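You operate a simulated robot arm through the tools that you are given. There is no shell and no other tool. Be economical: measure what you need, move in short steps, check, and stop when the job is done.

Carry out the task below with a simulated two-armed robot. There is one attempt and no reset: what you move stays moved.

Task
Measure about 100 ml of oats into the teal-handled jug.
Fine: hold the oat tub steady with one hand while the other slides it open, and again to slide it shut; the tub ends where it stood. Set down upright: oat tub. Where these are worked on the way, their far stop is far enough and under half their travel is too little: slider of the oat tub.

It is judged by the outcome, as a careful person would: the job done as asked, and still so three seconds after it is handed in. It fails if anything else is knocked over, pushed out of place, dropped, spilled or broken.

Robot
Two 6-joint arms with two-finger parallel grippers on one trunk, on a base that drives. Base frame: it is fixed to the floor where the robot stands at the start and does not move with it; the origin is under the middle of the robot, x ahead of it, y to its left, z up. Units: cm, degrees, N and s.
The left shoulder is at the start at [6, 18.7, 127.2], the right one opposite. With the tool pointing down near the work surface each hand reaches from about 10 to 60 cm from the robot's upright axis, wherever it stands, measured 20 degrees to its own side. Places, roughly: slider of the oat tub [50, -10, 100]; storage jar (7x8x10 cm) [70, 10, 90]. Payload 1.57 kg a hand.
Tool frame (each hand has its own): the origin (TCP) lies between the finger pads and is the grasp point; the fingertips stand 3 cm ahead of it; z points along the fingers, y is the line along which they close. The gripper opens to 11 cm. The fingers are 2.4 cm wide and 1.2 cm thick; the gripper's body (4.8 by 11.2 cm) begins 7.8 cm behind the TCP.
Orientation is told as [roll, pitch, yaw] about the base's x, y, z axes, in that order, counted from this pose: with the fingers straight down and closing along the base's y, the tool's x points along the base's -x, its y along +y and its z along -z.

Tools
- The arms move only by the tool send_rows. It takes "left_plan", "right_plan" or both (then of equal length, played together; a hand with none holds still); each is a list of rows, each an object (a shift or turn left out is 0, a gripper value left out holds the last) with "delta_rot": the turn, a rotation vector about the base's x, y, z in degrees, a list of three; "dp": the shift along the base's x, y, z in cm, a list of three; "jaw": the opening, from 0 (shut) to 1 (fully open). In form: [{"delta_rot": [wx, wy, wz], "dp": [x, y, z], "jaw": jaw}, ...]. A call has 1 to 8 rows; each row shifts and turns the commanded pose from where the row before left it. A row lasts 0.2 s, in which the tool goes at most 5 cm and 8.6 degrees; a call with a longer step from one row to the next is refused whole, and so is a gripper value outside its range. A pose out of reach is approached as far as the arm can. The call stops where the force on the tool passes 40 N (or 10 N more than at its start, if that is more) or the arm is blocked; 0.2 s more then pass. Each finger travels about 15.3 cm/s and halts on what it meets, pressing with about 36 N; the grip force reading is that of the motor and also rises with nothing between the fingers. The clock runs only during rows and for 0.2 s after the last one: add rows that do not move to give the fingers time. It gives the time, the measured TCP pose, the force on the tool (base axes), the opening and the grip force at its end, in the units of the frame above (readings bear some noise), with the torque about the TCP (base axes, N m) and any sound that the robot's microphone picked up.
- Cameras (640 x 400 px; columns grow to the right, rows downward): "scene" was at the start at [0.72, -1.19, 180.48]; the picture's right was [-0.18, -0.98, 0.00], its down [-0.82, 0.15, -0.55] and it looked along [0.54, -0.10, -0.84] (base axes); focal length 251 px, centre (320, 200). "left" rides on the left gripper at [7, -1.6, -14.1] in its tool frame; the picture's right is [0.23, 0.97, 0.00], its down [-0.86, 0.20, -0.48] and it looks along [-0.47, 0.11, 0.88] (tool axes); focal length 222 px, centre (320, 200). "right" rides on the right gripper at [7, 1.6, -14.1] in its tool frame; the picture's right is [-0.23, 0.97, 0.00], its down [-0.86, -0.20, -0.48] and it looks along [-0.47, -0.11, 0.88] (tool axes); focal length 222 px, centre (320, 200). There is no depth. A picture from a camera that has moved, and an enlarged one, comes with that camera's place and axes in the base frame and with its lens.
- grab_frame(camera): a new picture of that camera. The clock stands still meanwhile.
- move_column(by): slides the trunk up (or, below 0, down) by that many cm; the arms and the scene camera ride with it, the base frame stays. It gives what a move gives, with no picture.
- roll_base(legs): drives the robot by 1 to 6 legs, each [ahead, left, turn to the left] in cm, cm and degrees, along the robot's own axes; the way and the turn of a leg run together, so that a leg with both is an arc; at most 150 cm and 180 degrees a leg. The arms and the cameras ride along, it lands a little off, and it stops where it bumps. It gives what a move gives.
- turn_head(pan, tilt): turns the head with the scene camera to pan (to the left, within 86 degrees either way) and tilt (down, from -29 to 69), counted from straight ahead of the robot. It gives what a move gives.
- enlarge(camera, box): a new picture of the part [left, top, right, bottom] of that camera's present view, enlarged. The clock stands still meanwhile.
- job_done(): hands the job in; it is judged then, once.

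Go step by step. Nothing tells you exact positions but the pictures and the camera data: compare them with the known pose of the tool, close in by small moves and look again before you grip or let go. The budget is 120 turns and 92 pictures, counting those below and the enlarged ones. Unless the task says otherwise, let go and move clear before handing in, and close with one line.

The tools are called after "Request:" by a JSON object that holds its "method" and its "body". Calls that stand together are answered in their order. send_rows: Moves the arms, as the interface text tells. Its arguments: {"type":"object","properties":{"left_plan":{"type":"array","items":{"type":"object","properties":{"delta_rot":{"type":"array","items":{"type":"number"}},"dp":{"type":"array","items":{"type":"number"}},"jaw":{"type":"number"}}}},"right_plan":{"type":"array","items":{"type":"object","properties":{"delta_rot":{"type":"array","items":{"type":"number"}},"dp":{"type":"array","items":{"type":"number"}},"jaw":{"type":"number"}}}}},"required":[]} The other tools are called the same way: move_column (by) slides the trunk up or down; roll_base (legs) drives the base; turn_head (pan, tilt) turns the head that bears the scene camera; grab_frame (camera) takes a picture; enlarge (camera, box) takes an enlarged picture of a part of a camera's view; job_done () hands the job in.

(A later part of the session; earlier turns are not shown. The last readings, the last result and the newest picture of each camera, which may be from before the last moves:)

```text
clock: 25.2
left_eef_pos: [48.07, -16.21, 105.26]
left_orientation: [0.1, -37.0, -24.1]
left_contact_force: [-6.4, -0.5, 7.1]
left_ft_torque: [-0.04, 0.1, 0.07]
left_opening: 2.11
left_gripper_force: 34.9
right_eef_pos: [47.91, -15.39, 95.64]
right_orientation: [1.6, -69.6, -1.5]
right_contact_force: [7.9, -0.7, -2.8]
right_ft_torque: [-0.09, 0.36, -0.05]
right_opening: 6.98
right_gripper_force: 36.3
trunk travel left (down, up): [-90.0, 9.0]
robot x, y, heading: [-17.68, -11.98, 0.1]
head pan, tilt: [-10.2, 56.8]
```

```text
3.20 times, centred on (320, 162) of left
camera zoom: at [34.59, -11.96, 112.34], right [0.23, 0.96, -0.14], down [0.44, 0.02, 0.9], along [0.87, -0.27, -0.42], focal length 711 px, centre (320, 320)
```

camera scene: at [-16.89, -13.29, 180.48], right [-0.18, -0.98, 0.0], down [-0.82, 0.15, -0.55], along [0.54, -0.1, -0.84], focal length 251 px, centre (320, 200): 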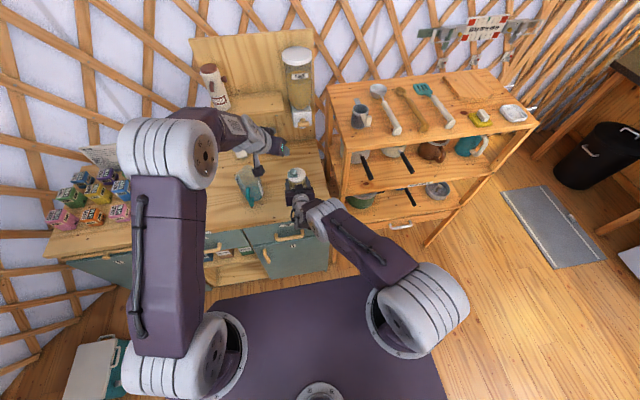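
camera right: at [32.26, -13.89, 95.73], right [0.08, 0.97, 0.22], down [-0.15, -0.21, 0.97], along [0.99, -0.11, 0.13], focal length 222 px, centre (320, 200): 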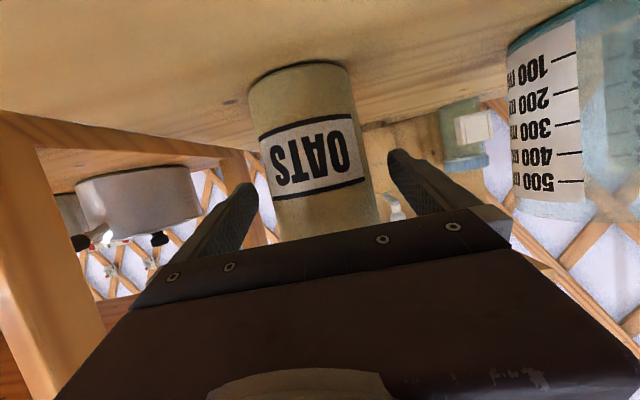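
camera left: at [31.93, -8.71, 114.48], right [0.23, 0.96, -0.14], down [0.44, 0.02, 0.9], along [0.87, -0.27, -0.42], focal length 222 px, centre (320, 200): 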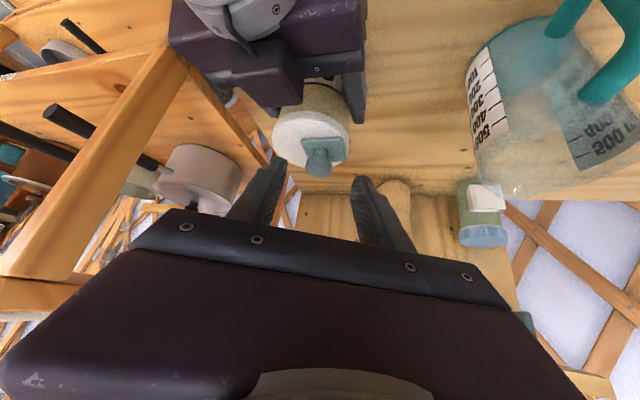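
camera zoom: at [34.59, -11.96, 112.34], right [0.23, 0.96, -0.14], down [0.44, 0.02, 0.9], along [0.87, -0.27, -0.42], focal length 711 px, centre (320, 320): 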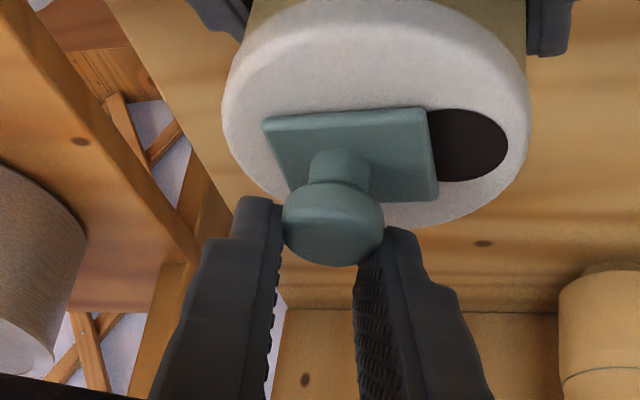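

Opening well. I continue toward the far stop.

Request:
{"method": "send_rows", "body": {"left_plan": [{"dp": [0, -0.4, 0]}, {"dp": [0, -0.4, 0]}, {}]}}

Request:
{"method": "send_rows", "body": {"left_plan": [{"dp": [0, -0.3, 0]}, {"dp": [0, -0.3, 0]}, {}]}}

Request:
{"method": "enlarge", "body": {"camera": "left", "box": [220, 100, 420, 225]}}

```text
clock: 26.0
left_eef_pos: [48.14, -16.82, 105.29]
left_orientation: [0.0, -37.1, -24.1]
left_contact_force: [-9.7, 0.1, 12.5]
left_ft_torque: [0.03, 0.2, 0.09]
left_opening: 2.05
left_gripper_force: 34.5
right_eef_pos: [48.03, -15.41, 95.83]
right_orientation: [1.6, -69.6, -1.6]
right_contact_force: [10.8, -1.6, -5.7]
right_ft_torque: [0.0, 0.34, 0.04]
right_opening: 7.0
right_gripper_force: 35.5
trunk travel left (down, up): [-90.0, 9.0]
robot x, y, heading: [-17.94, -11.96, -0.2]
head pan, tilt: [-10.2, 56.8]
```

```text
clock: 26.8
left_eef_pos: [48.05, -17.32, 105.32]
left_orientation: [0.1, -37.1, -24.1]
left_contact_force: [-1.4, 3.0, 8.5]
left_ft_torque: [0.04, -0.02, 0.07]
left_opening: 2.1
left_gripper_force: 34.5
right_eef_pos: [47.82, -15.41, 95.75]
right_orientation: [1.6, -69.6, -1.7]
right_contact_force: [1.4, -2.9, -2.0]
right_ft_torque: [0.35, -0.15, -0.02]
right_opening: 7.01
right_gripper_force: 36.6
trunk travel left (down, up): [-90.0, 9.0]
robot x, y, heading: [-17.67, -12.11, -0.0]
head pan, tilt: [-10.2, 56.8]
```

```text
3.20 times, centred on (320, 162) of left
camera zoom: at [34.58, -13.19, 112.31], right [0.23, 0.96, -0.14], down [0.44, 0.02, 0.9], along [0.87, -0.27, -0.42], focal length 711 px, centre (320, 320)
```

zoom: 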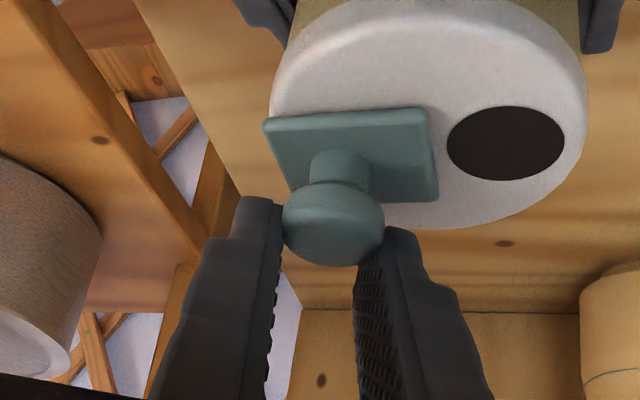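

The hole is fully uncovered; I nudge a bit further to find the stop.

Request:
{"method": "send_rows", "body": {"left_plan": [{"dp": [0, -0.3, 0]}, {}]}}

```text
clock: 27.4
left_eef_pos: [48.09, -17.49, 105.3]
left_orientation: [0.0, -37.1, -24.0]
left_contact_force: [2.3, 12.8, 10.4]
left_ft_torque: [0.23, 0.06, 0.09]
left_opening: 2.09
left_gripper_force: 33.9
right_eef_pos: [47.89, -15.38, 95.72]
right_orientation: [1.7, -69.7, -2.0]
right_contact_force: [-1.0, -11.6, -1.8]
right_ft_torque: [1.1, -0.34, -0.14]
right_opening: 6.97
right_gripper_force: 36.7
trunk travel left (down, up): [-90.0, 9.0]
robot x, y, heading: [-17.79, -11.93, -0.0]
head pan, tilt: [-10.2, 56.8]
```

That is the far stop (12.8 N, travel about 3.3 cm). I release the knob and back the left hand off to a viewing place to the left.

Request:
{"method": "send_rows", "body": {"left_plan": [{"dp": [0, 0.2, 0], "jaw": 0.3}, {"jaw": 0.5}, {"dp": [-1.1, 0.5, 1.6]}, {"dp": [-2.2, 1, 3.2]}, {"dp": [-2.2, 1, 3.2]}, {"dp": [-2.2, 1, 3.2]}, {"dp": [-1.2, 3.5, 2]}, {"dp": [-1.2, 4, 1]}]}}

Request:
{"method": "send_rows", "body": {"left_plan": [{"dp": [-1, 4.5, 0.5]}, {"dp": [-1, 4.5, 0.5]}, {"dp": [-1, 4.5, 0]}, {"dp": [-1, 4.5, 0]}, {"dp": [0, 4.5, 0]}]}}

Request:
{"method": "grab_frame", "body": {"camera": "left"}}

Request:
{"method": "enlarge", "body": {"camera": "scene", "box": [216, 150, 336, 225]}}

```text
clock: 29.2
left_eef_pos: [38.0, -6.29, 119.7]
left_orientation: [-0.1, -37.1, -24.1]
left_contact_force: [-0.4, 0.6, -0.2]
left_ft_torque: [0.0, 0.01, -0.02]
left_opening: 5.48
left_gripper_force: 0.1
right_eef_pos: [47.89, -15.25, 95.83]
right_orientation: [1.4, -69.6, -1.4]
right_contact_force: [0.5, 0.8, 0.0]
right_ft_torque: [-0.04, 0.04, -0.03]
right_opening: 7.01
right_gripper_force: 35.4
trunk travel left (down, up): [-90.0, 9.0]
robot x, y, heading: [-17.86, -12.11, 0.0]
head pan, tilt: [-10.2, 56.8]
```

```text
clock: 30.4
left_eef_pos: [34.01, 16.18, 120.57]
left_orientation: [-0.1, -37.0, -24.0]
left_contact_force: [0.5, 0.0, 0.4]
left_ft_torque: [-0.03, -0.01, 0.0]
left_opening: 5.51
left_gripper_force: 0.1
right_eef_pos: [47.96, -15.22, 95.68]
right_orientation: [1.3, -69.7, -1.5]
right_contact_force: [-0.5, 0.4, 0.3]
right_ft_torque: [-0.08, 0.04, -0.04]
right_opening: 7.01
right_gripper_force: 35.8
trunk travel left (down, up): [-90.0, 9.0]
robot x, y, heading: [-18.04, -12.03, -0.2]
head pan, tilt: [-10.2, 56.8]
```

```text
54 pictures are left
camera left: at [20.54, 20.26, 127.57], right [0.23, 0.96, -0.14], down [0.44, 0.02, 0.9], along [0.87, -0.27, -0.42], focal length 222 px, centre (320, 200)
```

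left: 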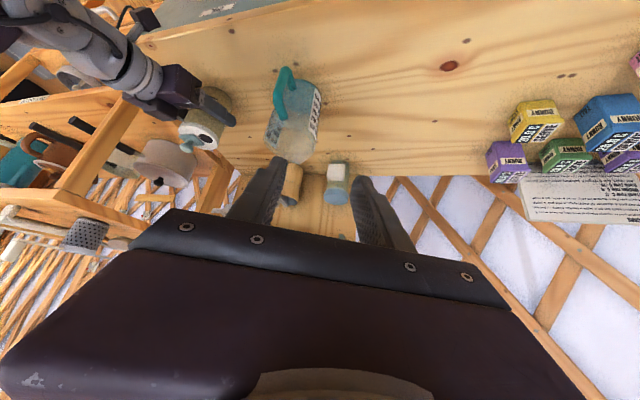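

```text
5.33 times, centred on (276, 188) of scene
camera zoom: at [-17.05, -13.0, 180.48], right [-0.18, -0.98, 0.0], down [-0.82, 0.15, -0.55], along [0.54, -0.1, -0.84], focal length 1338 px, centre (555, 267)
```

zoom: 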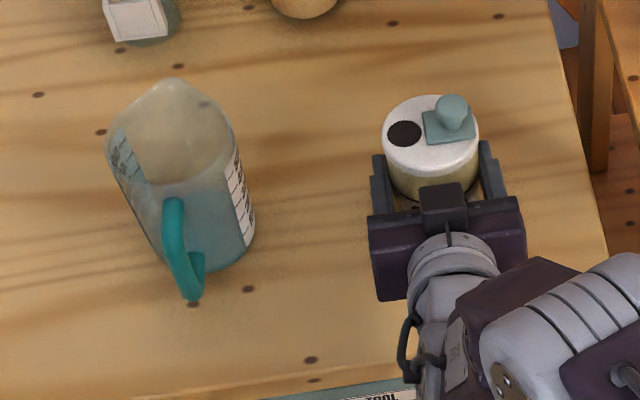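

The tub is open, with the hole on the +y (jug) side. Jug rim centre is about (49.7, 3.5), rim near z 102.5. I lift the tub straight up first.

Request:
{"method": "send_rows", "body": {"right_plan": [{"dp": [0, 0, 1.5]}, {"dp": [0, 0, 3.5]}, {"dp": [0, 0, 3.5]}, {"dp": [0, 0, 3.5]}, {"dp": [0, 0, 3.5]}, {}]}}

Request:
{"method": "send_rows", "body": {"right_plan": [{"dp": [1, 3.2, 0]}, {"dp": [1, 3.2, 0]}, {"dp": [1, 3.2, 0]}, {"dp": [1, 3.2, 0]}, {}]}}

Request:
{"method": "enlarge", "body": {"camera": "scene", "box": [216, 130, 344, 210]}}

Request:
{"method": "grab_frame", "body": {"camera": "left"}}

```text
clock: 31.8
left_eef_pos: [34.03, 15.9, 120.53]
left_orientation: [0.0, -37.0, -24.1]
left_contact_force: [-0.4, -1.7, 0.1]
left_ft_torque: [0.01, 0.0, 0.0]
left_opening: 5.52
left_gripper_force: 0.1
right_eef_pos: [48.08, -15.31, 111.36]
right_orientation: [1.6, -69.7, -1.5]
right_contact_force: [1.0, -0.1, 0.2]
right_ft_torque: [-0.02, 0.0, 0.0]
right_opening: 4.38
right_gripper_force: 0.0
trunk travel left (down, up): [-90.0, 9.0]
robot x, y, heading: [-18.26, -11.74, -0.2]
head pan, tilt: [-10.2, 56.8]
```

```text
clock: 33.0
left_eef_pos: [34.09, 15.99, 120.55]
left_orientation: [-0.1, -37.0, -24.1]
left_contact_force: [-0.1, -0.1, 0.4]
left_ft_torque: [0.0, -0.04, -0.04]
left_opening: 5.49
left_gripper_force: 0.2
right_eef_pos: [51.87, -2.49, 111.08]
right_orientation: [1.7, -69.6, -1.6]
right_contact_force: [0.0, -0.3, 0.0]
right_ft_torque: [-0.03, -0.04, -0.02]
right_opening: 4.39
right_gripper_force: 0.1
trunk travel left (down, up): [-90.0, 9.0]
robot x, y, heading: [-17.63, -12.28, -0.3]
head pan, tilt: [-10.2, 56.8]
```

```text
5.00 times, centred on (280, 170) of scene
camera zoom: at [-17.07, -13.24, 180.48], right [-0.18, -0.98, 0.0], down [-0.82, 0.15, -0.55], along [0.54, -0.1, -0.84], focal length 1254 px, centre (520, 350)
```

zoom: 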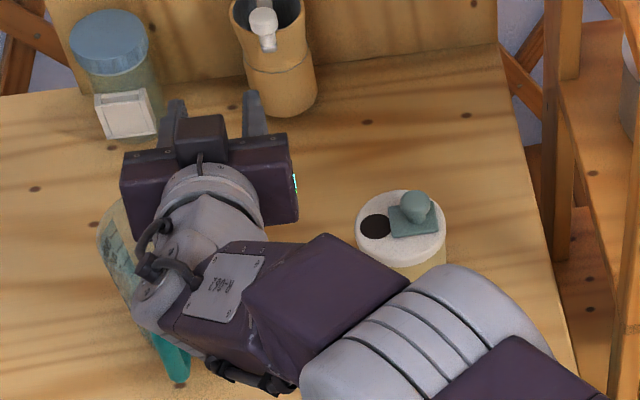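

```text
51 pictures are left
camera left: at [20.55, 20.05, 127.64], right [0.23, 0.96, -0.14], down [0.44, 0.02, 0.9], along [0.87, -0.27, -0.42], focal length 222 px, centre (320, 200)
```

left: 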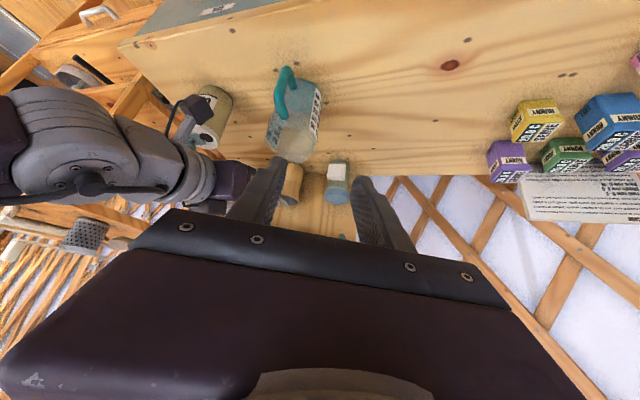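

The tub slipped out of the right hand during the lift and still stands in place, open. I go back above it, open, and look before regripping.

Request:
{"method": "send_rows", "body": {"right_plan": [{"dp": [-1.1, -3.2, 0]}, {"dp": [-1.1, -3.2, 0]}, {"dp": [-1.1, -3.2, 0]}, {"dp": [-1.1, -3.2, 0], "jaw": 1.0}, {"dp": [0, 0, 0]}, {"dp": [0, 0, -3]}, {"dp": [0, 0, -2.5]}, {}]}}

Request:
{"method": "grab_frame", "body": {"camera": "right"}}

Request:
{"method": "enlarge", "body": {"camera": "scene", "box": [256, 150, 336, 200]}}

```text
clock: 34.8
left_eef_pos: [33.95, 15.96, 120.64]
left_orientation: [0.0, -36.9, -24.1]
left_contact_force: [0.1, -0.2, -0.2]
left_ft_torque: [-0.04, 0.0, -0.04]
left_opening: 5.49
left_gripper_force: 0.0
right_eef_pos: [47.5, -15.28, 105.62]
right_orientation: [1.7, -69.7, -1.6]
right_contact_force: [-0.1, -0.3, -0.2]
right_ft_torque: [-0.02, 0.01, 0.0]
right_opening: 10.98
right_gripper_force: 0.1
trunk travel left (down, up): [-90.0, 9.0]
robot x, y, heading: [-17.84, -12.38, -0.1]
head pan, tilt: [-10.2, 56.8]
```

```text
50 pictures are left
camera right: at [31.74, -13.54, 104.02], right [0.08, 0.97, 0.22], down [-0.15, -0.21, 0.97], along [0.99, -0.11, 0.13], focal length 222 px, centre (320, 200)
```

right: 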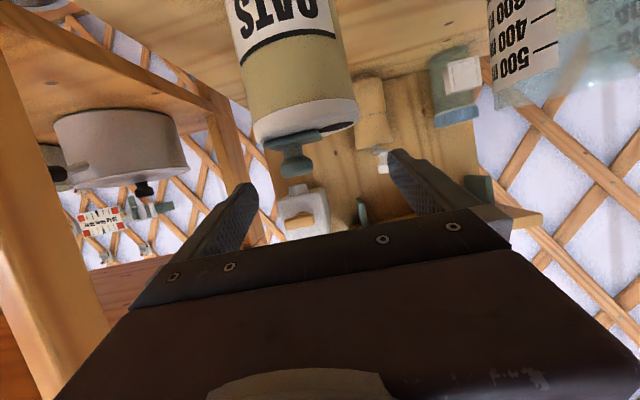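

```text
8.00 times, centred on (296, 175) of scene
camera zoom: at [-17.12, -13.22, 180.48], right [-0.18, -0.98, 0.0], down [-0.82, 0.15, -0.55], along [0.54, -0.1, -0.84], focal length 2007 px, centre (512, 400)
```

zoom: 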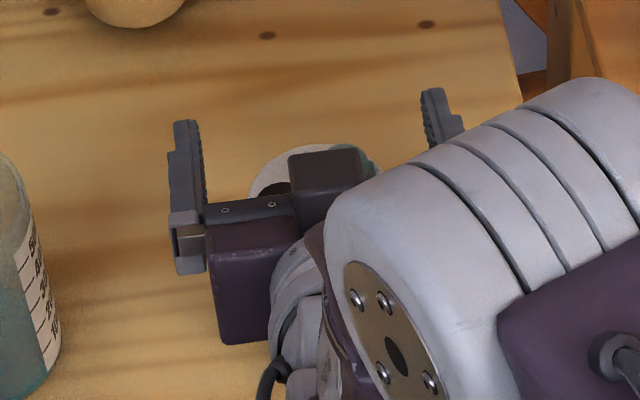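

The tub stands where it was. I descend again, regrip with a firmer jaw command and lift very slowly, watching forces.

Request:
{"method": "send_rows", "body": {"right_plan": [{"dp": [0.4, 0, -3]}, {"dp": [0, 0, -3]}, {"dp": [0, 0, -2.4]}, {"dp": [0, 0, -1.2]}, {"jaw": 0.7}, {"jaw": 0.63}, {"jaw": 0.5}, {"jaw": 0.0}]}}

Request:
{"method": "send_rows", "body": {"right_plan": [{}, {}, {"dp": [0, 0, 0.3]}, {"dp": [0, 0, 0.3]}, {}]}}

Request:
{"method": "enlarge", "body": {"camera": "right", "box": [160, 30, 480, 230]}}

```text
clock: 36.6
left_eef_pos: [33.98, 15.94, 120.61]
left_orientation: [0.0, -36.9, -24.1]
left_contact_force: [-0.2, -0.1, 1.4]
left_ft_torque: [0.01, -0.01, 0.04]
left_opening: 5.51
left_gripper_force: 0.0
right_eef_pos: [48.08, -15.32, 95.91]
right_orientation: [1.7, -69.6, -1.6]
right_contact_force: [0.3, 0.2, 0.0]
right_ft_torque: [-0.05, -0.02, 0.02]
right_opening: 7.0
right_gripper_force: 36.4
trunk travel left (down, up): [-90.0, 9.0]
robot x, y, heading: [-17.85, -11.92, -0.2]
head pan, tilt: [-10.2, 56.8]
```

```text
clock: 37.8
left_eef_pos: [34.06, 15.91, 120.62]
left_orientation: [0.0, -37.0, -24.1]
left_contact_force: [0.0, 0.1, -0.5]
left_ft_torque: [-0.04, 0.0, -0.03]
left_opening: 5.5
left_gripper_force: 0.1
right_eef_pos: [47.97, -15.25, 96.54]
right_orientation: [1.6, -69.6, -1.5]
right_contact_force: [-0.9, 0.2, -1.7]
right_ft_torque: [0.0, -0.02, 0.0]
right_opening: 7.0
right_gripper_force: 36.0
trunk travel left (down, up): [-90.0, 9.0]
robot x, y, heading: [-17.47, -12.03, -0.4]
head pan, tilt: [-10.2, 56.8]
```

```text
2.00 times, centred on (320, 130) of right
camera zoom: at [32.34, -13.57, 94.93], right [0.08, 0.97, 0.22], down [-0.15, -0.21, 0.97], along [0.99, -0.11, 0.13], focal length 444 px, centre (320, 340)
```

zoom: 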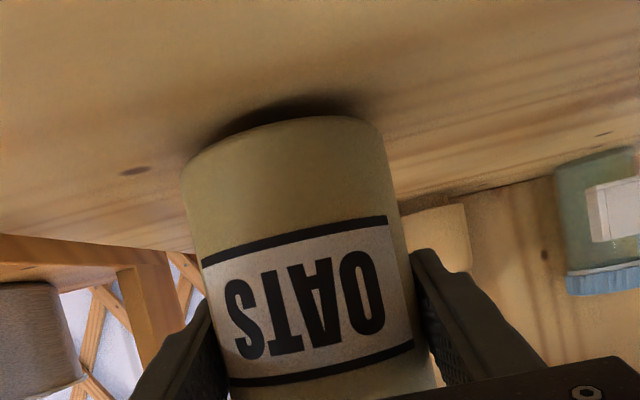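

The tub came up with the hand this time (jaw fully commanded). I'll lift with gentle steps.

Request:
{"method": "send_rows", "body": {"right_plan": [{"dp": [0, 0, 0.5]}, {"dp": [0, 0, 1]}, {"dp": [0, 0, 1.3]}, {"dp": [0, 0, 1.3]}, {"dp": [0, 0, 1.3]}, {"dp": [0, 0, 1]}, {"dp": [0, 0, 0.5]}, {}]}}

Request:
{"method": "send_rows", "body": {"right_plan": [{"dp": [0, 0, 0.5]}, {"dp": [0, 0, 1]}, {"dp": [0, 0, 1.5]}, {"dp": [0, 0, 1.5]}, {"dp": [0, 0, 1.5]}, {"dp": [0, 0, 1]}, {"dp": [0, 0, 0.5]}, {}]}}

Request:
{"method": "enlarge", "body": {"camera": "right", "box": [160, 30, 480, 230]}}

```text
clock: 39.6
left_eef_pos: [34.11, 15.89, 120.61]
left_orientation: [-0.1, -37.0, -24.0]
left_contact_force: [-0.4, -0.3, 0.1]
left_ft_torque: [-0.01, -0.02, -0.02]
left_opening: 5.5
left_gripper_force: 0.0
right_eef_pos: [47.99, -15.29, 103.51]
right_orientation: [1.6, -69.5, -1.6]
right_contact_force: [-0.2, -1.0, -3.4]
right_ft_torque: [0.01, -0.02, 0.0]
right_opening: 6.99
right_gripper_force: 36.2
trunk travel left (down, up): [-90.0, 9.0]
robot x, y, heading: [-17.54, -11.89, -0.4]
head pan, tilt: [-10.2, 56.8]
```

```text
clock: 41.4
left_eef_pos: [34.06, 16.02, 120.48]
left_orientation: [0.0, -37.0, -24.1]
left_contact_force: [-0.1, -0.2, 0.3]
left_ft_torque: [0.0, -0.03, 0.03]
left_opening: 5.51
left_gripper_force: 0.0
right_eef_pos: [47.96, -15.24, 110.88]
right_orientation: [1.8, -69.6, -1.6]
right_contact_force: [0.5, -0.8, -2.1]
right_ft_torque: [0.0, 0.02, 0.01]
right_opening: 6.98
right_gripper_force: 36.2
trunk travel left (down, up): [-90.0, 9.0]
robot x, y, heading: [-17.53, -12.06, -0.0]
head pan, tilt: [-10.2, 56.8]
```

```text
2.00 times, centred on (320, 130) of right
camera zoom: at [32.33, -13.54, 109.39], right [0.08, 0.97, 0.22], down [-0.15, -0.21, 0.97], along [0.99, -0.11, 0.13], focal length 444 px, centre (320, 340)
```

zoom: 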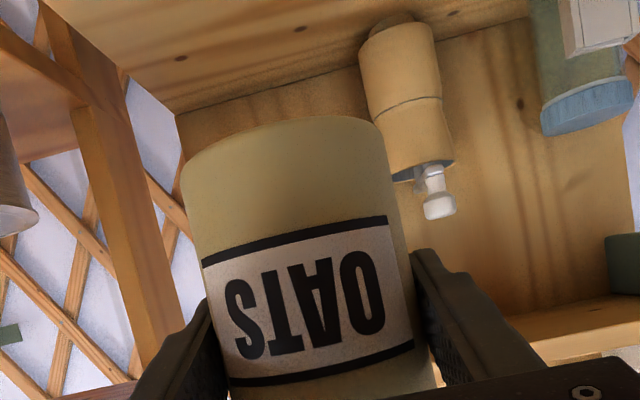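

Held firmly. Moving gently over the jug.

Request:
{"method": "send_rows", "body": {"right_plan": [{"dp": [0.2, 0.6, 0]}, {"dp": [0.4, 1.3, 0]}, {"dp": [0.5, 1.6, 0]}, {"dp": [0.5, 1.6, 0]}, {"dp": [0.5, 1.6, 0]}, {"dp": [0.5, 1.6, 0]}, {"dp": [0.4, 1.2, 0]}, {"dp": [0.2, 0.6, 0]}]}}

Request:
{"method": "send_rows", "body": {"right_plan": [{"dp": [0.3, 0.6, 0], "delta_rot": [-3.76, 0, 1.37]}, {"dp": [0.4, 1.0, 0], "delta_rot": [-5.64, 0, 2.05]}, {"dp": [0.2, 0.7, 0], "delta_rot": [-5.64, 0, 2.05]}, {"delta_rot": [-5.64, 0, 2.05]}, {"delta_rot": [-5.64, 0, 2.05]}, {"delta_rot": [-5.64, 0, 2.05]}, {"delta_rot": [-5.64, 0, 2.05]}, {}]}}

Request:
{"method": "grab_frame", "body": {"camera": "left"}}

Request:
{"method": "enlarge", "body": {"camera": "scene", "box": [200, 130, 328, 210]}}

```text
clock: 43.2
left_eef_pos: [34.11, 15.97, 120.58]
left_orientation: [-0.1, -37.0, -24.1]
left_contact_force: [0.5, -0.5, 0.5]
left_ft_torque: [0.01, 0.03, -0.04]
left_opening: 5.5
left_gripper_force: 0.1
right_eef_pos: [51.08, -5.19, 111.07]
right_orientation: [1.5, -69.6, -1.5]
right_contact_force: [0.2, 0.3, -2.4]
right_ft_torque: [-0.01, 0.0, -0.01]
right_opening: 7.01
right_gripper_force: 36.1
trunk travel left (down, up): [-90.0, 9.0]
robot x, y, heading: [-17.98, -12.19, 0.1]
head pan, tilt: [-10.2, 56.8]
```

```text
clock: 45.0
left_eef_pos: [33.99, 15.9, 120.59]
left_orientation: [0.0, -37.0, -24.0]
left_contact_force: [-0.6, -0.1, -0.4]
left_ft_torque: [-0.04, -0.01, 0.01]
left_opening: 5.52
left_gripper_force: 0.0
right_eef_pos: [52.02, -2.94, 111.03]
right_orientation: [-59.8, -46.3, 67.1]
right_contact_force: [1.0, 0.3, -2.4]
right_ft_torque: [-0.02, -0.03, -0.01]
right_opening: 7.01
right_gripper_force: 35.8
trunk travel left (down, up): [-90.0, 9.0]
robot x, y, heading: [-18.3, -11.99, 0.1]
head pan, tilt: [-10.2, 56.8]
```

```text
46 pictures are left
camera left: at [20.6, 20.07, 127.61], right [0.23, 0.96, -0.14], down [0.44, 0.02, 0.9], along [0.87, -0.27, -0.42], focal length 222 px, centre (320, 200)
```

left: 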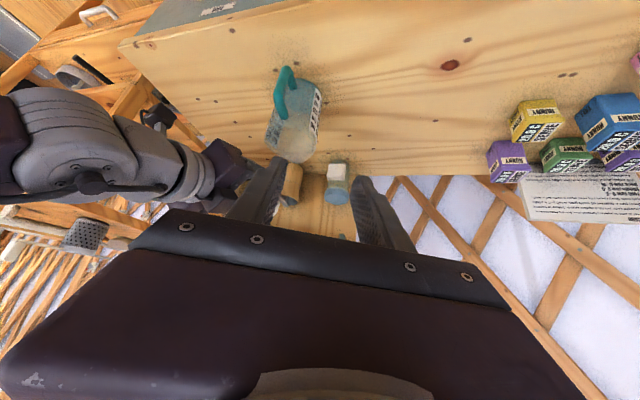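

```text
5.00 times, centred on (264, 170) of scene
camera zoom: at [-17.0, -13.21, 180.48], right [-0.18, -0.98, 0.0], down [-0.82, 0.15, -0.55], along [0.54, -0.1, -0.84], focal length 1254 px, centre (600, 350)
```

zoom: 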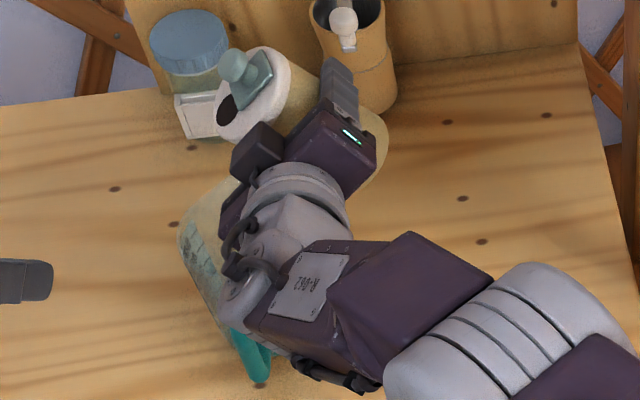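

The hole is heading over the jug. I continue rolling in steps and watch the jug.

Request:
{"method": "send_rows", "body": {"right_plan": [{"dp": [0, 0.4, 0], "delta_rot": [-5.64, 0, 2.05]}, {"dp": [0, 0.4, 0], "delta_rot": [-5.64, 0, 2.05]}, {"delta_rot": [-5.64, 0, 2.05]}, {"delta_rot": [-5.64, 0, 2.05]}, {"delta_rot": [-5.64, 0, 2.05]}, {}]}}

Request:
{"method": "enlarge", "body": {"camera": "left", "box": [180, 50, 340, 150]}}

Request:
{"method": "enlarge", "body": {"camera": "scene", "box": [200, 130, 328, 210]}}

```text
clock: 46.4
left_eef_pos: [34.09, 15.88, 120.55]
left_orientation: [0.1, -37.1, -24.1]
left_contact_force: [0.3, 0.2, 0.5]
left_ft_torque: [-0.03, 0.03, 0.02]
left_opening: 5.49
left_gripper_force: 0.0
right_eef_pos: [52.01, -2.11, 111.12]
right_orientation: [-68.5, -19.0, 82.4]
right_contact_force: [0.3, -0.9, -2.1]
right_ft_torque: [-0.03, -0.01, -0.01]
right_opening: 7.0
right_gripper_force: 36.3
trunk travel left (down, up): [-90.0, 9.0]
robot x, y, heading: [-17.72, -12.05, -0.3]
head pan, tilt: [-10.2, 56.8]
```

```text
4.00 times, centred on (260, 100) of left
camera zoom: at [20.6, 20.06, 127.61], right [0.23, 0.96, -0.14], down [0.44, 0.02, 0.9], along [0.87, -0.27, -0.42], focal length 888 px, centre (560, 600)
```

zoom: 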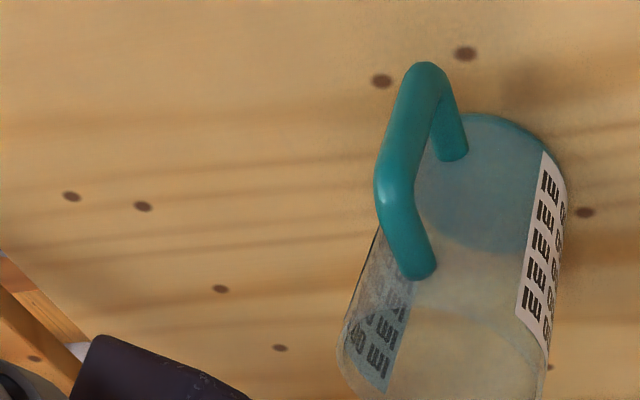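

```text
5.00 times, centred on (264, 170) of scene
camera zoom: at [-17.0, -13.21, 180.48], right [-0.18, -0.98, 0.0], down [-0.82, 0.15, -0.55], along [0.54, -0.1, -0.84], focal length 1254 px, centre (600, 350)
```

zoom: 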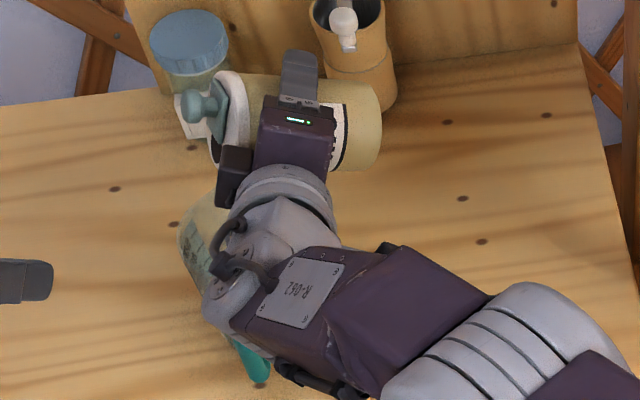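

No flow yet; the hole is above the jug centre. Continue tilting.

Request:
{"method": "send_rows", "body": {"right_plan": [{"dp": [0.3, 0, 0], "delta_rot": [-4.7, 0, 1.71]}, {"delta_rot": [-4.7, 0, 1.71]}, {"delta_rot": [-4.7, 0, 1.71]}, {}, {}]}}

Request:
{"method": "enlarge", "body": {"camera": "left", "box": [180, 50, 340, 150]}}

```text
clock: 47.6
left_eef_pos: [34.14, 16.03, 120.55]
left_orientation: [-0.1, -37.0, -24.1]
left_contact_force: [0.3, 0.3, 0.1]
left_ft_torque: [0.04, -0.01, 0.0]
left_opening: 5.46
left_gripper_force: 0.2
right_eef_pos: [52.4, -2.05, 110.96]
right_orientation: [-69.8, -5.1, 87.8]
right_contact_force: [0.6, -0.8, -2.8]
right_ft_torque: [0.02, -0.03, 0.01]
right_opening: 7.03
right_gripper_force: 36.5
trunk travel left (down, up): [-90.0, 9.0]
robot x, y, heading: [-17.75, -12.19, -0.2]
head pan, tilt: [-10.2, 56.8]
```

```text
4.00 times, centred on (260, 100) of left
camera zoom: at [20.6, 20.07, 127.61], right [0.23, 0.96, -0.14], down [0.44, 0.02, 0.9], along [0.87, -0.27, -0.42], focal length 888 px, centre (560, 600)
```

zoom: 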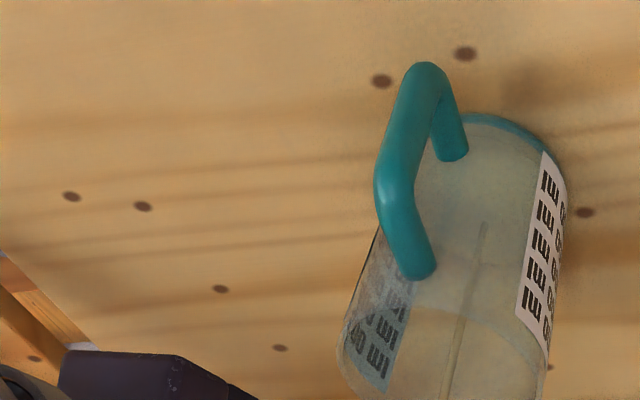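

Oats are flowing in a thin stream. I zoom in to judge the level (clock stands still).

Request:
{"method": "enlarge", "body": {"camera": "left", "box": [260, 70, 332, 115]}}

```text
8.89 times, centred on (296, 92) of left
camera zoom: at [20.6, 20.07, 127.61], right [0.23, 0.96, -0.14], down [0.44, 0.02, 0.9], along [0.87, -0.27, -0.42], focal length 1974 px, centre (533, 1156)
```

zoom: 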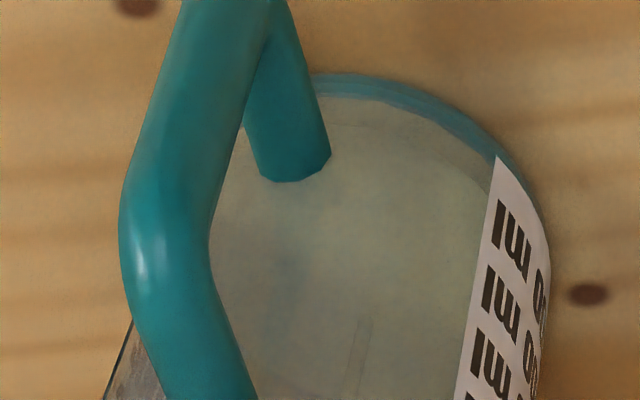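

The bottom is covered thinly. I let it flow about 0.6 s more and look.

Request:
{"method": "send_rows", "body": {"right_plan": [{}, {}]}}

Request:
{"method": "enlarge", "body": {"camera": "left", "box": [260, 70, 332, 115]}}

```text
clock: 48.2
left_eef_pos: [34.08, 15.93, 120.63]
left_orientation: [0.0, -37.0, -24.1]
left_contact_force: [-0.6, -0.4, -0.1]
left_ft_torque: [0.01, 0.01, 0.01]
left_opening: 5.5
left_gripper_force: 0.0
right_eef_pos: [52.35, -2.04, 111.03]
right_orientation: [-69.8, -5.1, 87.8]
right_contact_force: [0.6, -0.5, -2.5]
right_ft_torque: [0.02, 0.0, 0.0]
right_opening: 7.01
right_gripper_force: 36.0
trunk travel left (down, up): [-90.0, 9.0]
robot x, y, heading: [-18.19, -12.05, 0.1]
head pan, tilt: [-10.2, 56.8]
```

```text
8.89 times, centred on (296, 92) of left
camera zoom: at [20.6, 20.07, 127.61], right [0.23, 0.96, -0.14], down [0.44, 0.02, 0.9], along [0.87, -0.27, -0.42], focal length 1974 px, centre (533, 1156)
```

zoom: 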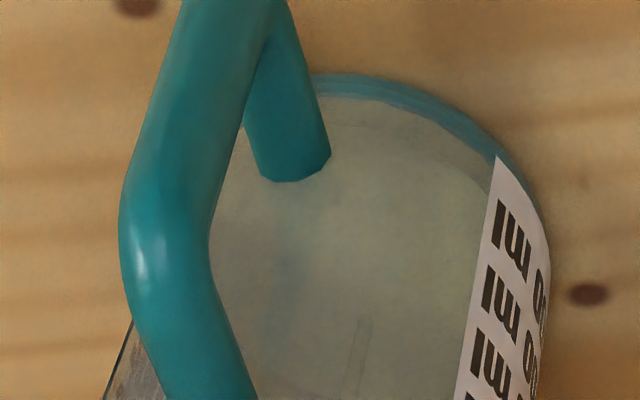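

Flow is slow at this angle. I let it run 1.4 s more.

Request:
{"method": "send_rows", "body": {"right_plan": [{}, {}, {}, {}, {}, {}]}}

Request:
{"method": "enlarge", "body": {"camera": "left", "box": [260, 70, 332, 115]}}

```text
clock: 49.6
left_eef_pos: [34.07, 15.82, 120.55]
left_orientation: [0.0, -37.1, -24.2]
left_contact_force: [-0.2, -0.6, 0.0]
left_ft_torque: [-0.04, 0.02, 0.0]
left_opening: 5.49
left_gripper_force: 0.0
right_eef_pos: [52.3, -2.12, 111.02]
right_orientation: [-69.8, -5.1, 87.8]
right_contact_force: [0.6, 0.0, -2.2]
right_ft_torque: [-0.02, -0.01, -0.03]
right_opening: 6.98
right_gripper_force: 35.8
trunk travel left (down, up): [-90.0, 9.0]
robot x, y, heading: [-17.48, -12.17, -0.2]
head pan, tilt: [-10.2, 56.8]
```

```text
8.89 times, centred on (296, 92) of left
camera zoom: at [20.6, 20.07, 127.61], right [0.23, 0.96, -0.14], down [0.44, 0.02, 0.9], along [0.87, -0.27, -0.42], focal length 1974 px, centre (533, 1156)
```

zoom: 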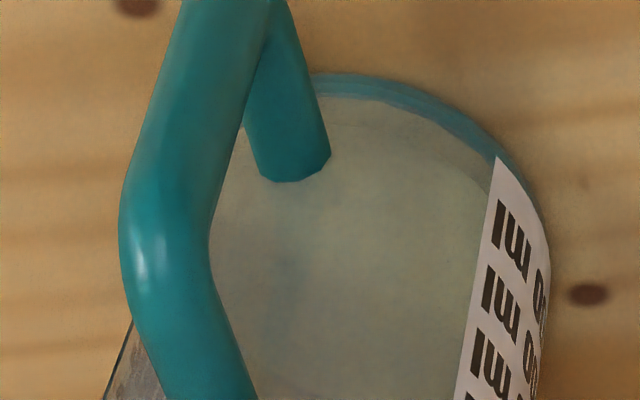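

The stream stopped by itself, so the amount depends on tilt. I tilt 6° more and let it settle.

Request:
{"method": "send_rows", "body": {"right_plan": [{"delta_rot": [-2.82, 0, 1.03]}, {"delta_rot": [-2.82, 0, 1.03]}, {}, {}, {}, {}, {}]}}

Request:
{"method": "enlarge", "body": {"camera": "left", "box": [260, 70, 332, 115]}}

```text
clock: 51.2
left_eef_pos: [34.02, 15.94, 120.64]
left_orientation: [0.0, -37.0, -24.0]
left_contact_force: [-0.8, 0.2, 0.1]
left_ft_torque: [0.0, 0.01, 0.01]
left_opening: 5.5
left_gripper_force: 0.0
right_eef_pos: [52.45, -2.15, 110.92]
right_orientation: [-69.9, 0.5, 89.7]
right_contact_force: [0.0, 0.5, -1.3]
right_ft_torque: [-0.01, 0.01, -0.01]
right_opening: 7.04
right_gripper_force: 36.4
trunk travel left (down, up): [-90.0, 9.0]
robot x, y, heading: [-17.78, -12.3, -0.0]
head pan, tilt: [-10.2, 56.8]
```

```text
8.89 times, centred on (296, 92) of left
camera zoom: at [20.6, 20.07, 127.61], right [0.23, 0.96, -0.14], down [0.44, 0.02, 0.9], along [0.87, -0.27, -0.42], focal length 1974 px, centre (533, 1156)
```

zoom: 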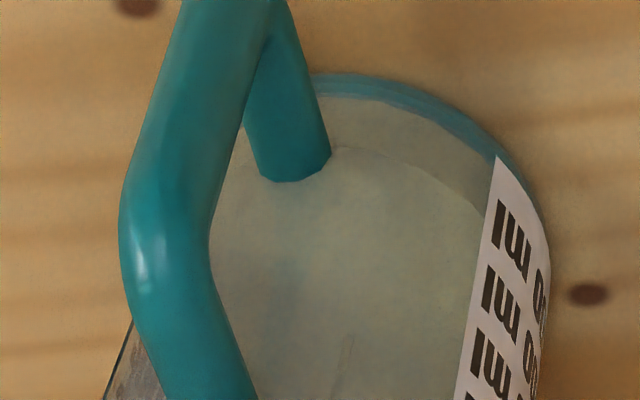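

The level has clearly risen, apparently near the 100 mark. I roll back now to stop the stream, then measure.

Request:
{"method": "send_rows", "body": {"right_plan": [{"delta_rot": [7.52, 0, -2.74]}, {"delta_rot": [7.52, 0, -2.74]}, {"delta_rot": [7.52, 0, -2.74]}, {"delta_rot": [7.52, 0, -2.74]}, {"delta_rot": [7.52, 0, -2.74]}, {}]}}

Request:
{"method": "enlarge", "body": {"camera": "left", "box": [260, 70, 332, 115]}}

Request:
{"method": "grab_frame", "body": {"camera": "right"}}

```text
clock: 52.6
left_eef_pos: [34.15, 15.78, 120.6]
left_orientation: [-0.1, -37.0, -24.1]
left_contact_force: [0.0, 0.1, 0.8]
left_ft_torque: [-0.02, -0.05, -0.02]
left_opening: 5.5
left_gripper_force: 0.1
right_eef_pos: [52.43, -2.14, 111.01]
right_orientation: [-64.3, -36.6, 73.7]
right_contact_force: [-0.7, -0.4, -2.2]
right_ft_torque: [-0.05, -0.04, 0.01]
right_opening: 7.02
right_gripper_force: 36.2
trunk travel left (down, up): [-90.0, 9.0]
robot x, y, heading: [-17.85, -11.86, -0.1]
head pan, tilt: [-10.2, 56.8]
```

```text
8.89 times, centred on (296, 92) of left
camera zoom: at [20.6, 20.07, 127.61], right [0.23, 0.96, -0.14], down [0.44, 0.02, 0.9], along [0.87, -0.27, -0.42], focal length 1974 px, centre (533, 1156)
```

zoom: 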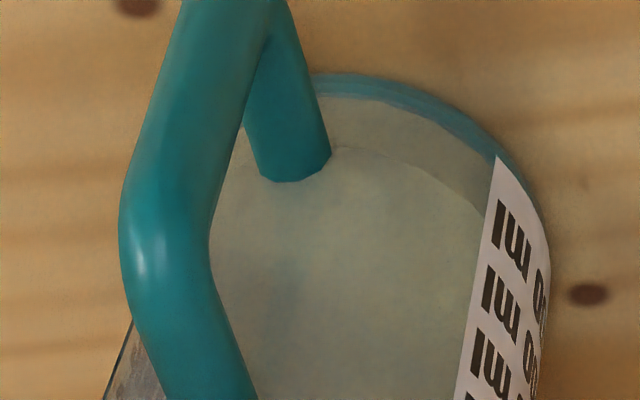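

```text
36 pictures are left
camera right: at [37.16, -6.37, 110.62], right [-0.21, 0.8, -0.57], down [-0.2, 0.53, 0.82], along [0.96, 0.29, 0.05], focal length 222 px, centre (320, 200)
```

right: 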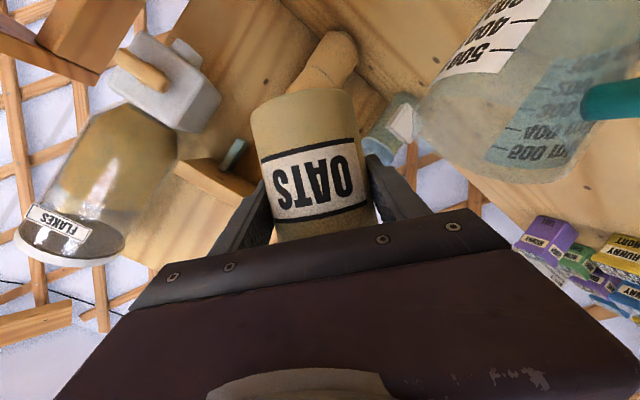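

The stream has stopped. I roll upright and bring the tub back over its place; from there the right camera can read the jug's scale.

Request:
{"method": "send_rows", "body": {"right_plan": [{"delta_rot": [6.85, 0, -2.49]}, {"delta_rot": [6.85, 0, -2.49]}, {"delta_rot": [6.85, 0, -2.49]}, {"delta_rot": [6.85, 0, -2.49]}, {"delta_rot": [6.85, 0, -2.49]}, {"delta_rot": [6.85, 0, -2.49]}, {"delta_rot": [6.85, 0, -2.49]}, {}]}}

Request:
{"method": "send_rows", "body": {"right_plan": [{"dp": [-0.2, -0.8, 0]}, {"dp": [-0.5, -1.6, 0]}, {"dp": [-0.6, -2.1, 0]}, {"dp": [-0.7, -2.1, 0]}, {"dp": [-0.7, -2.1, 0]}, {"dp": [-0.7, -2.1, 0]}, {"dp": [-0.6, -1.6, 0]}, {"dp": [-0.4, -0.75, 0]}]}}

Request:
{"method": "send_rows", "body": {"right_plan": [{"dp": [0, 0, -0.8]}, {"dp": [0, 0, -1.5]}, {"dp": [0, 0, -1.8]}, {"dp": [0, 0, -1.8]}, {"dp": [0, 0, -1.8]}, {"dp": [0, 0, -1.5]}, {"dp": [0, 0, -0.8]}, {}]}}

Request:
{"method": "grab_frame", "body": {"camera": "right"}}

```text
clock: 54.4
left_eef_pos: [34.02, 15.94, 120.53]
left_orientation: [0.0, -37.0, -24.1]
left_contact_force: [-0.3, -0.3, -0.2]
left_ft_torque: [-0.03, 0.0, -0.03]
left_opening: 5.5
left_gripper_force: 0.1
right_eef_pos: [52.46, -1.97, 111.08]
right_orientation: [2.0, -69.7, -1.9]
right_contact_force: [0.2, 0.7, -1.7]
right_ft_torque: [-0.02, 0.03, -0.01]
right_opening: 7.01
right_gripper_force: 35.7
trunk travel left (down, up): [-90.0, 9.0]
robot x, y, heading: [-17.7, -11.42, -0.0]
head pan, tilt: [-10.2, 56.8]
```

```text
clock: 56.2
left_eef_pos: [34.05, 15.86, 120.55]
left_orientation: [0.0, -37.0, -24.2]
left_contact_force: [-0.3, -0.6, -0.4]
left_ft_torque: [0.01, -0.02, 0.0]
left_opening: 5.52
left_gripper_force: 0.0
right_eef_pos: [48.0, -15.25, 111.04]
right_orientation: [1.7, -69.6, -1.7]
right_contact_force: [-0.8, -0.8, -2.6]
right_ft_torque: [-0.02, 0.01, 0.0]
right_opening: 6.99
right_gripper_force: 36.4
trunk travel left (down, up): [-90.0, 9.0]
robot x, y, heading: [-17.93, -12.04, -0.1]
head pan, tilt: [-10.2, 56.8]
```

```text
clock: 58.0
left_eef_pos: [34.01, 15.91, 120.6]
left_orientation: [0.1, -36.9, -24.0]
left_contact_force: [-0.4, -0.7, 0.4]
left_ft_torque: [0.01, 0.01, 0.03]
left_opening: 5.48
left_gripper_force: 0.0
right_eef_pos: [48.0, -15.27, 101.07]
right_orientation: [1.6, -69.6, -1.6]
right_contact_force: [0.4, -0.1, -1.9]
right_ft_torque: [-0.04, 0.0, 0.01]
right_opening: 7.0
right_gripper_force: 35.8
trunk travel left (down, up): [-90.0, 9.0]
robot x, y, heading: [-18.0, -11.77, 0.1]
head pan, tilt: [-10.2, 56.8]
```

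```text
35 pictures are left
camera right: at [32.36, -13.57, 99.36], right [0.08, 0.97, 0.22], down [-0.15, -0.21, 0.97], along [0.99, -0.11, 0.13], focal length 222 px, centre (320, 200)
```

right: 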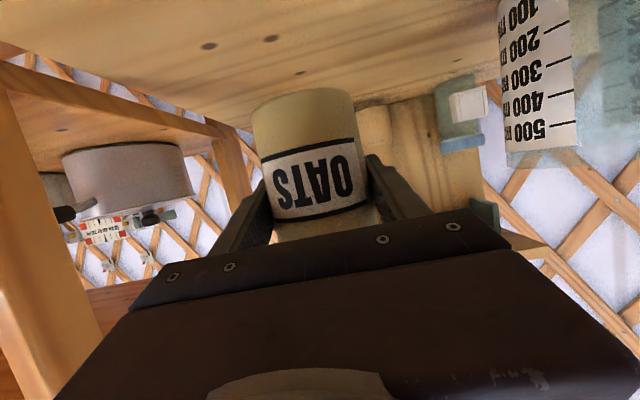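

Request:
{"method": "send_rows", "body": {"right_plan": [{"dp": [0, 0, -0.6]}, {"dp": [0, 0, -1]}, {"dp": [0, 0, -1]}, {"dp": [0, 0, -0.8]}, {"dp": [0, 0, -0.4]}, {}]}}

Request:
{"method": "enlarge", "body": {"camera": "right", "box": [480, 0, 640, 100]}}

Request:
{"method": "enlarge", "body": {"camera": "scene", "box": [226, 160, 274, 208]}}

```text
clock: 59.4
left_eef_pos: [34.14, 15.84, 120.65]
left_orientation: [0.0, -36.9, -24.1]
left_contact_force: [-0.5, 1.0, 0.0]
left_ft_torque: [-0.02, 0.01, 0.02]
left_opening: 5.48
left_gripper_force: 0.0
right_eef_pos: [47.9, -15.34, 97.11]
right_orientation: [1.6, -69.6, -1.5]
right_contact_force: [-0.1, -0.3, -1.8]
right_ft_torque: [-0.01, -0.01, -0.02]
right_opening: 7.0
right_gripper_force: 36.0
trunk travel left (down, up): [-90.0, 9.0]
robot x, y, heading: [-17.89, -12.01, -0.2]
head pan, tilt: [-10.2, 56.8]
```

```text
4.00 times, centred on (560, 50) of right
camera zoom: at [32.32, -13.59, 95.59], right [0.08, 0.97, 0.22], down [-0.15, -0.21, 0.97], along [0.99, -0.11, 0.13], focal length 888 px, centre (-640, 800)
```

zoom: 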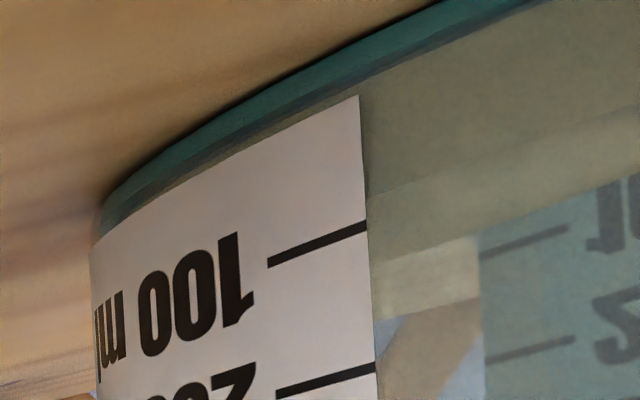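

```text
8.33 times, centred on (250, 184) of scene
camera zoom: at [-17.01, -13.22, 180.48], right [-0.18, -0.98, 0.0], down [-0.82, 0.15, -0.55], along [0.54, -0.1, -0.84], focal length 2091 px, centre (903, 333)
```

zoom: 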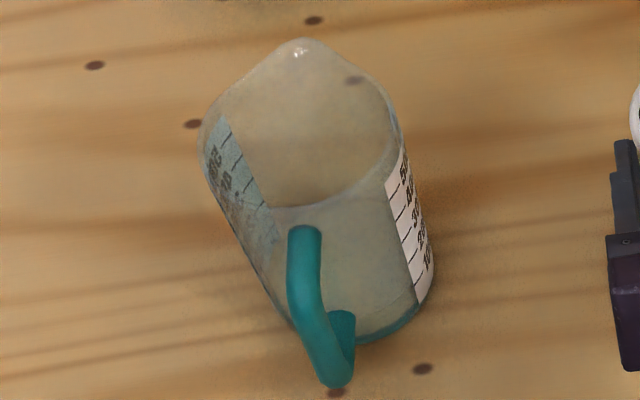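

Request:
{"method": "enlarge", "body": {"camera": "right", "box": [560, 10, 640, 80]}}

```text
5.71 times, centred on (600, 45) of right
camera zoom: at [32.32, -13.59, 95.59], right [0.08, 0.97, 0.22], down [-0.15, -0.21, 0.97], along [0.99, -0.11, 0.13], focal length 1269 px, centre (-1280, 1086)
```

zoom: 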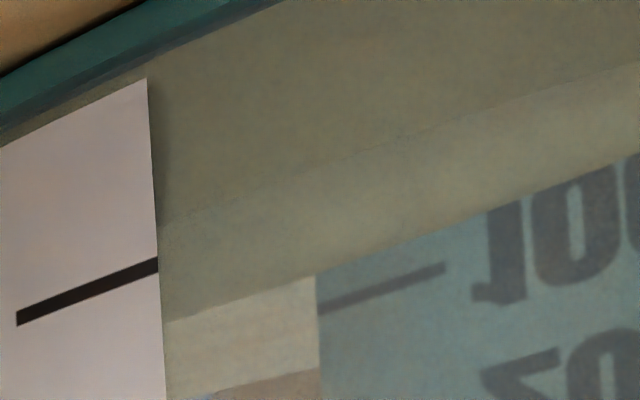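

The scale reads about 80 ml. I'll go back and pour a little more (about 20 ml).

Request:
{"method": "send_rows", "body": {"right_plan": [{"dp": [0, 0, 0.8]}, {"dp": [0, 0, 1.8]}, {"dp": [0, 0, 2.2]}, {"dp": [0, 0, 2.2]}, {"dp": [0, 0, 2.2]}, {"dp": [0, 0, 2.2]}, {"dp": [0, 0, 1.7]}, {"dp": [0, 0, 0.8]}]}}

Request:
{"method": "send_rows", "body": {"right_plan": [{"dp": [0.3, 0.8, 0]}, {"dp": [0.6, 1.6, 0]}, {"dp": [0.7, 2.1, 0]}, {"dp": [0.7, 2.1, 0]}, {"dp": [0.7, 2.1, 0]}, {"dp": [0.7, 2.1, 0]}, {"dp": [0.5, 1.6, 0]}, {"dp": [0.3, 0.8, 0]}]}}

Request:
{"method": "send_rows", "body": {"right_plan": [{"delta_rot": [-4.7, 0, 1.71]}, {"delta_rot": [-6.58, 0, 2.39]}, {"delta_rot": [-6.58, 0, 2.39]}, {"delta_rot": [-6.58, 0, 2.39]}, {"delta_rot": [-6.58, 0, 2.39]}, {"delta_rot": [-6.58, 0, 2.39]}, {"delta_rot": [-6.58, 0, 2.39]}, {"delta_rot": [-6.58, 0, 2.39]}]}}

Request:
{"method": "send_rows", "body": {"right_plan": [{"delta_rot": [-6.58, 0, 2.39]}, {"delta_rot": [-6.58, 0, 2.39]}, {"delta_rot": [-6.58, 0, 2.39]}, {"delta_rot": [-6.58, 0, 2.39]}, {"delta_rot": [-3.76, 0, 1.37]}, {}]}}

Request:
{"method": "enlarge", "body": {"camera": "left", "box": [260, 70, 332, 115]}}

```text
clock: 61.2
left_eef_pos: [33.96, 15.95, 120.67]
left_orientation: [0.0, -37.0, -24.1]
left_contact_force: [-0.1, -0.5, -0.5]
left_ft_torque: [0.0, 0.02, -0.01]
left_opening: 5.5
left_gripper_force: 0.0
right_eef_pos: [47.87, -15.36, 111.06]
right_orientation: [1.6, -69.6, -1.5]
right_contact_force: [1.3, 0.3, -2.3]
right_ft_torque: [-0.02, -0.04, 0.0]
right_opening: 7.03
right_gripper_force: 36.0
trunk travel left (down, up): [-90.0, 9.0]
robot x, y, heading: [-17.74, -12.07, -0.1]
head pan, tilt: [-10.2, 56.8]
```

```text
clock: 63.0
left_eef_pos: [34.13, 15.92, 120.58]
left_orientation: [0.0, -37.0, -24.1]
left_contact_force: [0.3, 0.4, 0.5]
left_ft_torque: [0.02, -0.03, 0.04]
left_opening: 5.51
left_gripper_force: 0.0
right_eef_pos: [52.43, -1.97, 111.11]
right_orientation: [1.6, -69.5, -1.4]
right_contact_force: [0.7, -0.9, -1.1]
right_ft_torque: [0.0, 0.01, 0.01]
right_opening: 7.01
right_gripper_force: 35.7
trunk travel left (down, up): [-90.0, 9.0]
robot x, y, heading: [-17.86, -11.85, -0.0]
head pan, tilt: [-10.2, 56.8]
```

```text
clock: 64.8
left_eef_pos: [34.11, 15.86, 120.7]
left_orientation: [0.0, -37.0, -24.1]
left_contact_force: [0.3, 0.0, 0.0]
left_ft_torque: [0.0, 0.02, -0.01]
left_opening: 5.5
left_gripper_force: 0.0
right_eef_pos: [52.43, -2.03, 111.14]
right_orientation: [-65.4, -33.7, 75.4]
right_contact_force: [0.4, -0.4, -3.1]
right_ft_torque: [0.01, -0.01, 0.02]
right_opening: 7.01
right_gripper_force: 35.9
trunk travel left (down, up): [-90.0, 9.0]
robot x, y, heading: [-18.05, -12.25, -0.1]
head pan, tilt: [-10.2, 56.8]
```

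```text
clock: 66.2
left_eef_pos: [34.13, 15.89, 120.58]
left_orientation: [0.0, -37.1, -24.1]
left_contact_force: [0.0, 0.2, -0.3]
left_ft_torque: [0.0, -0.02, 0.04]
left_opening: 5.48
left_gripper_force: 0.0
right_eef_pos: [52.31, -2.06, 111.15]
right_orientation: [-69.8, -4.0, 88.1]
right_contact_force: [-0.1, -0.8, -2.8]
right_ft_torque: [0.0, -0.03, 0.01]
right_opening: 7.02
right_gripper_force: 36.2
trunk travel left (down, up): [-90.0, 9.0]
robot x, y, heading: [-17.77, -11.79, -0.3]
head pan, tilt: [-10.2, 56.8]
```

```text
8.89 times, centred on (296, 92) of left
camera zoom: at [20.6, 20.07, 127.61], right [0.23, 0.96, -0.14], down [0.44, 0.02, 0.9], along [0.87, -0.27, -0.42], focal length 1974 px, centre (533, 1156)
```

zoom: 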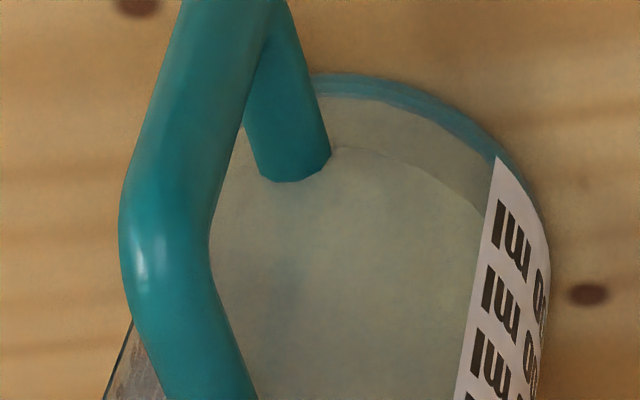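

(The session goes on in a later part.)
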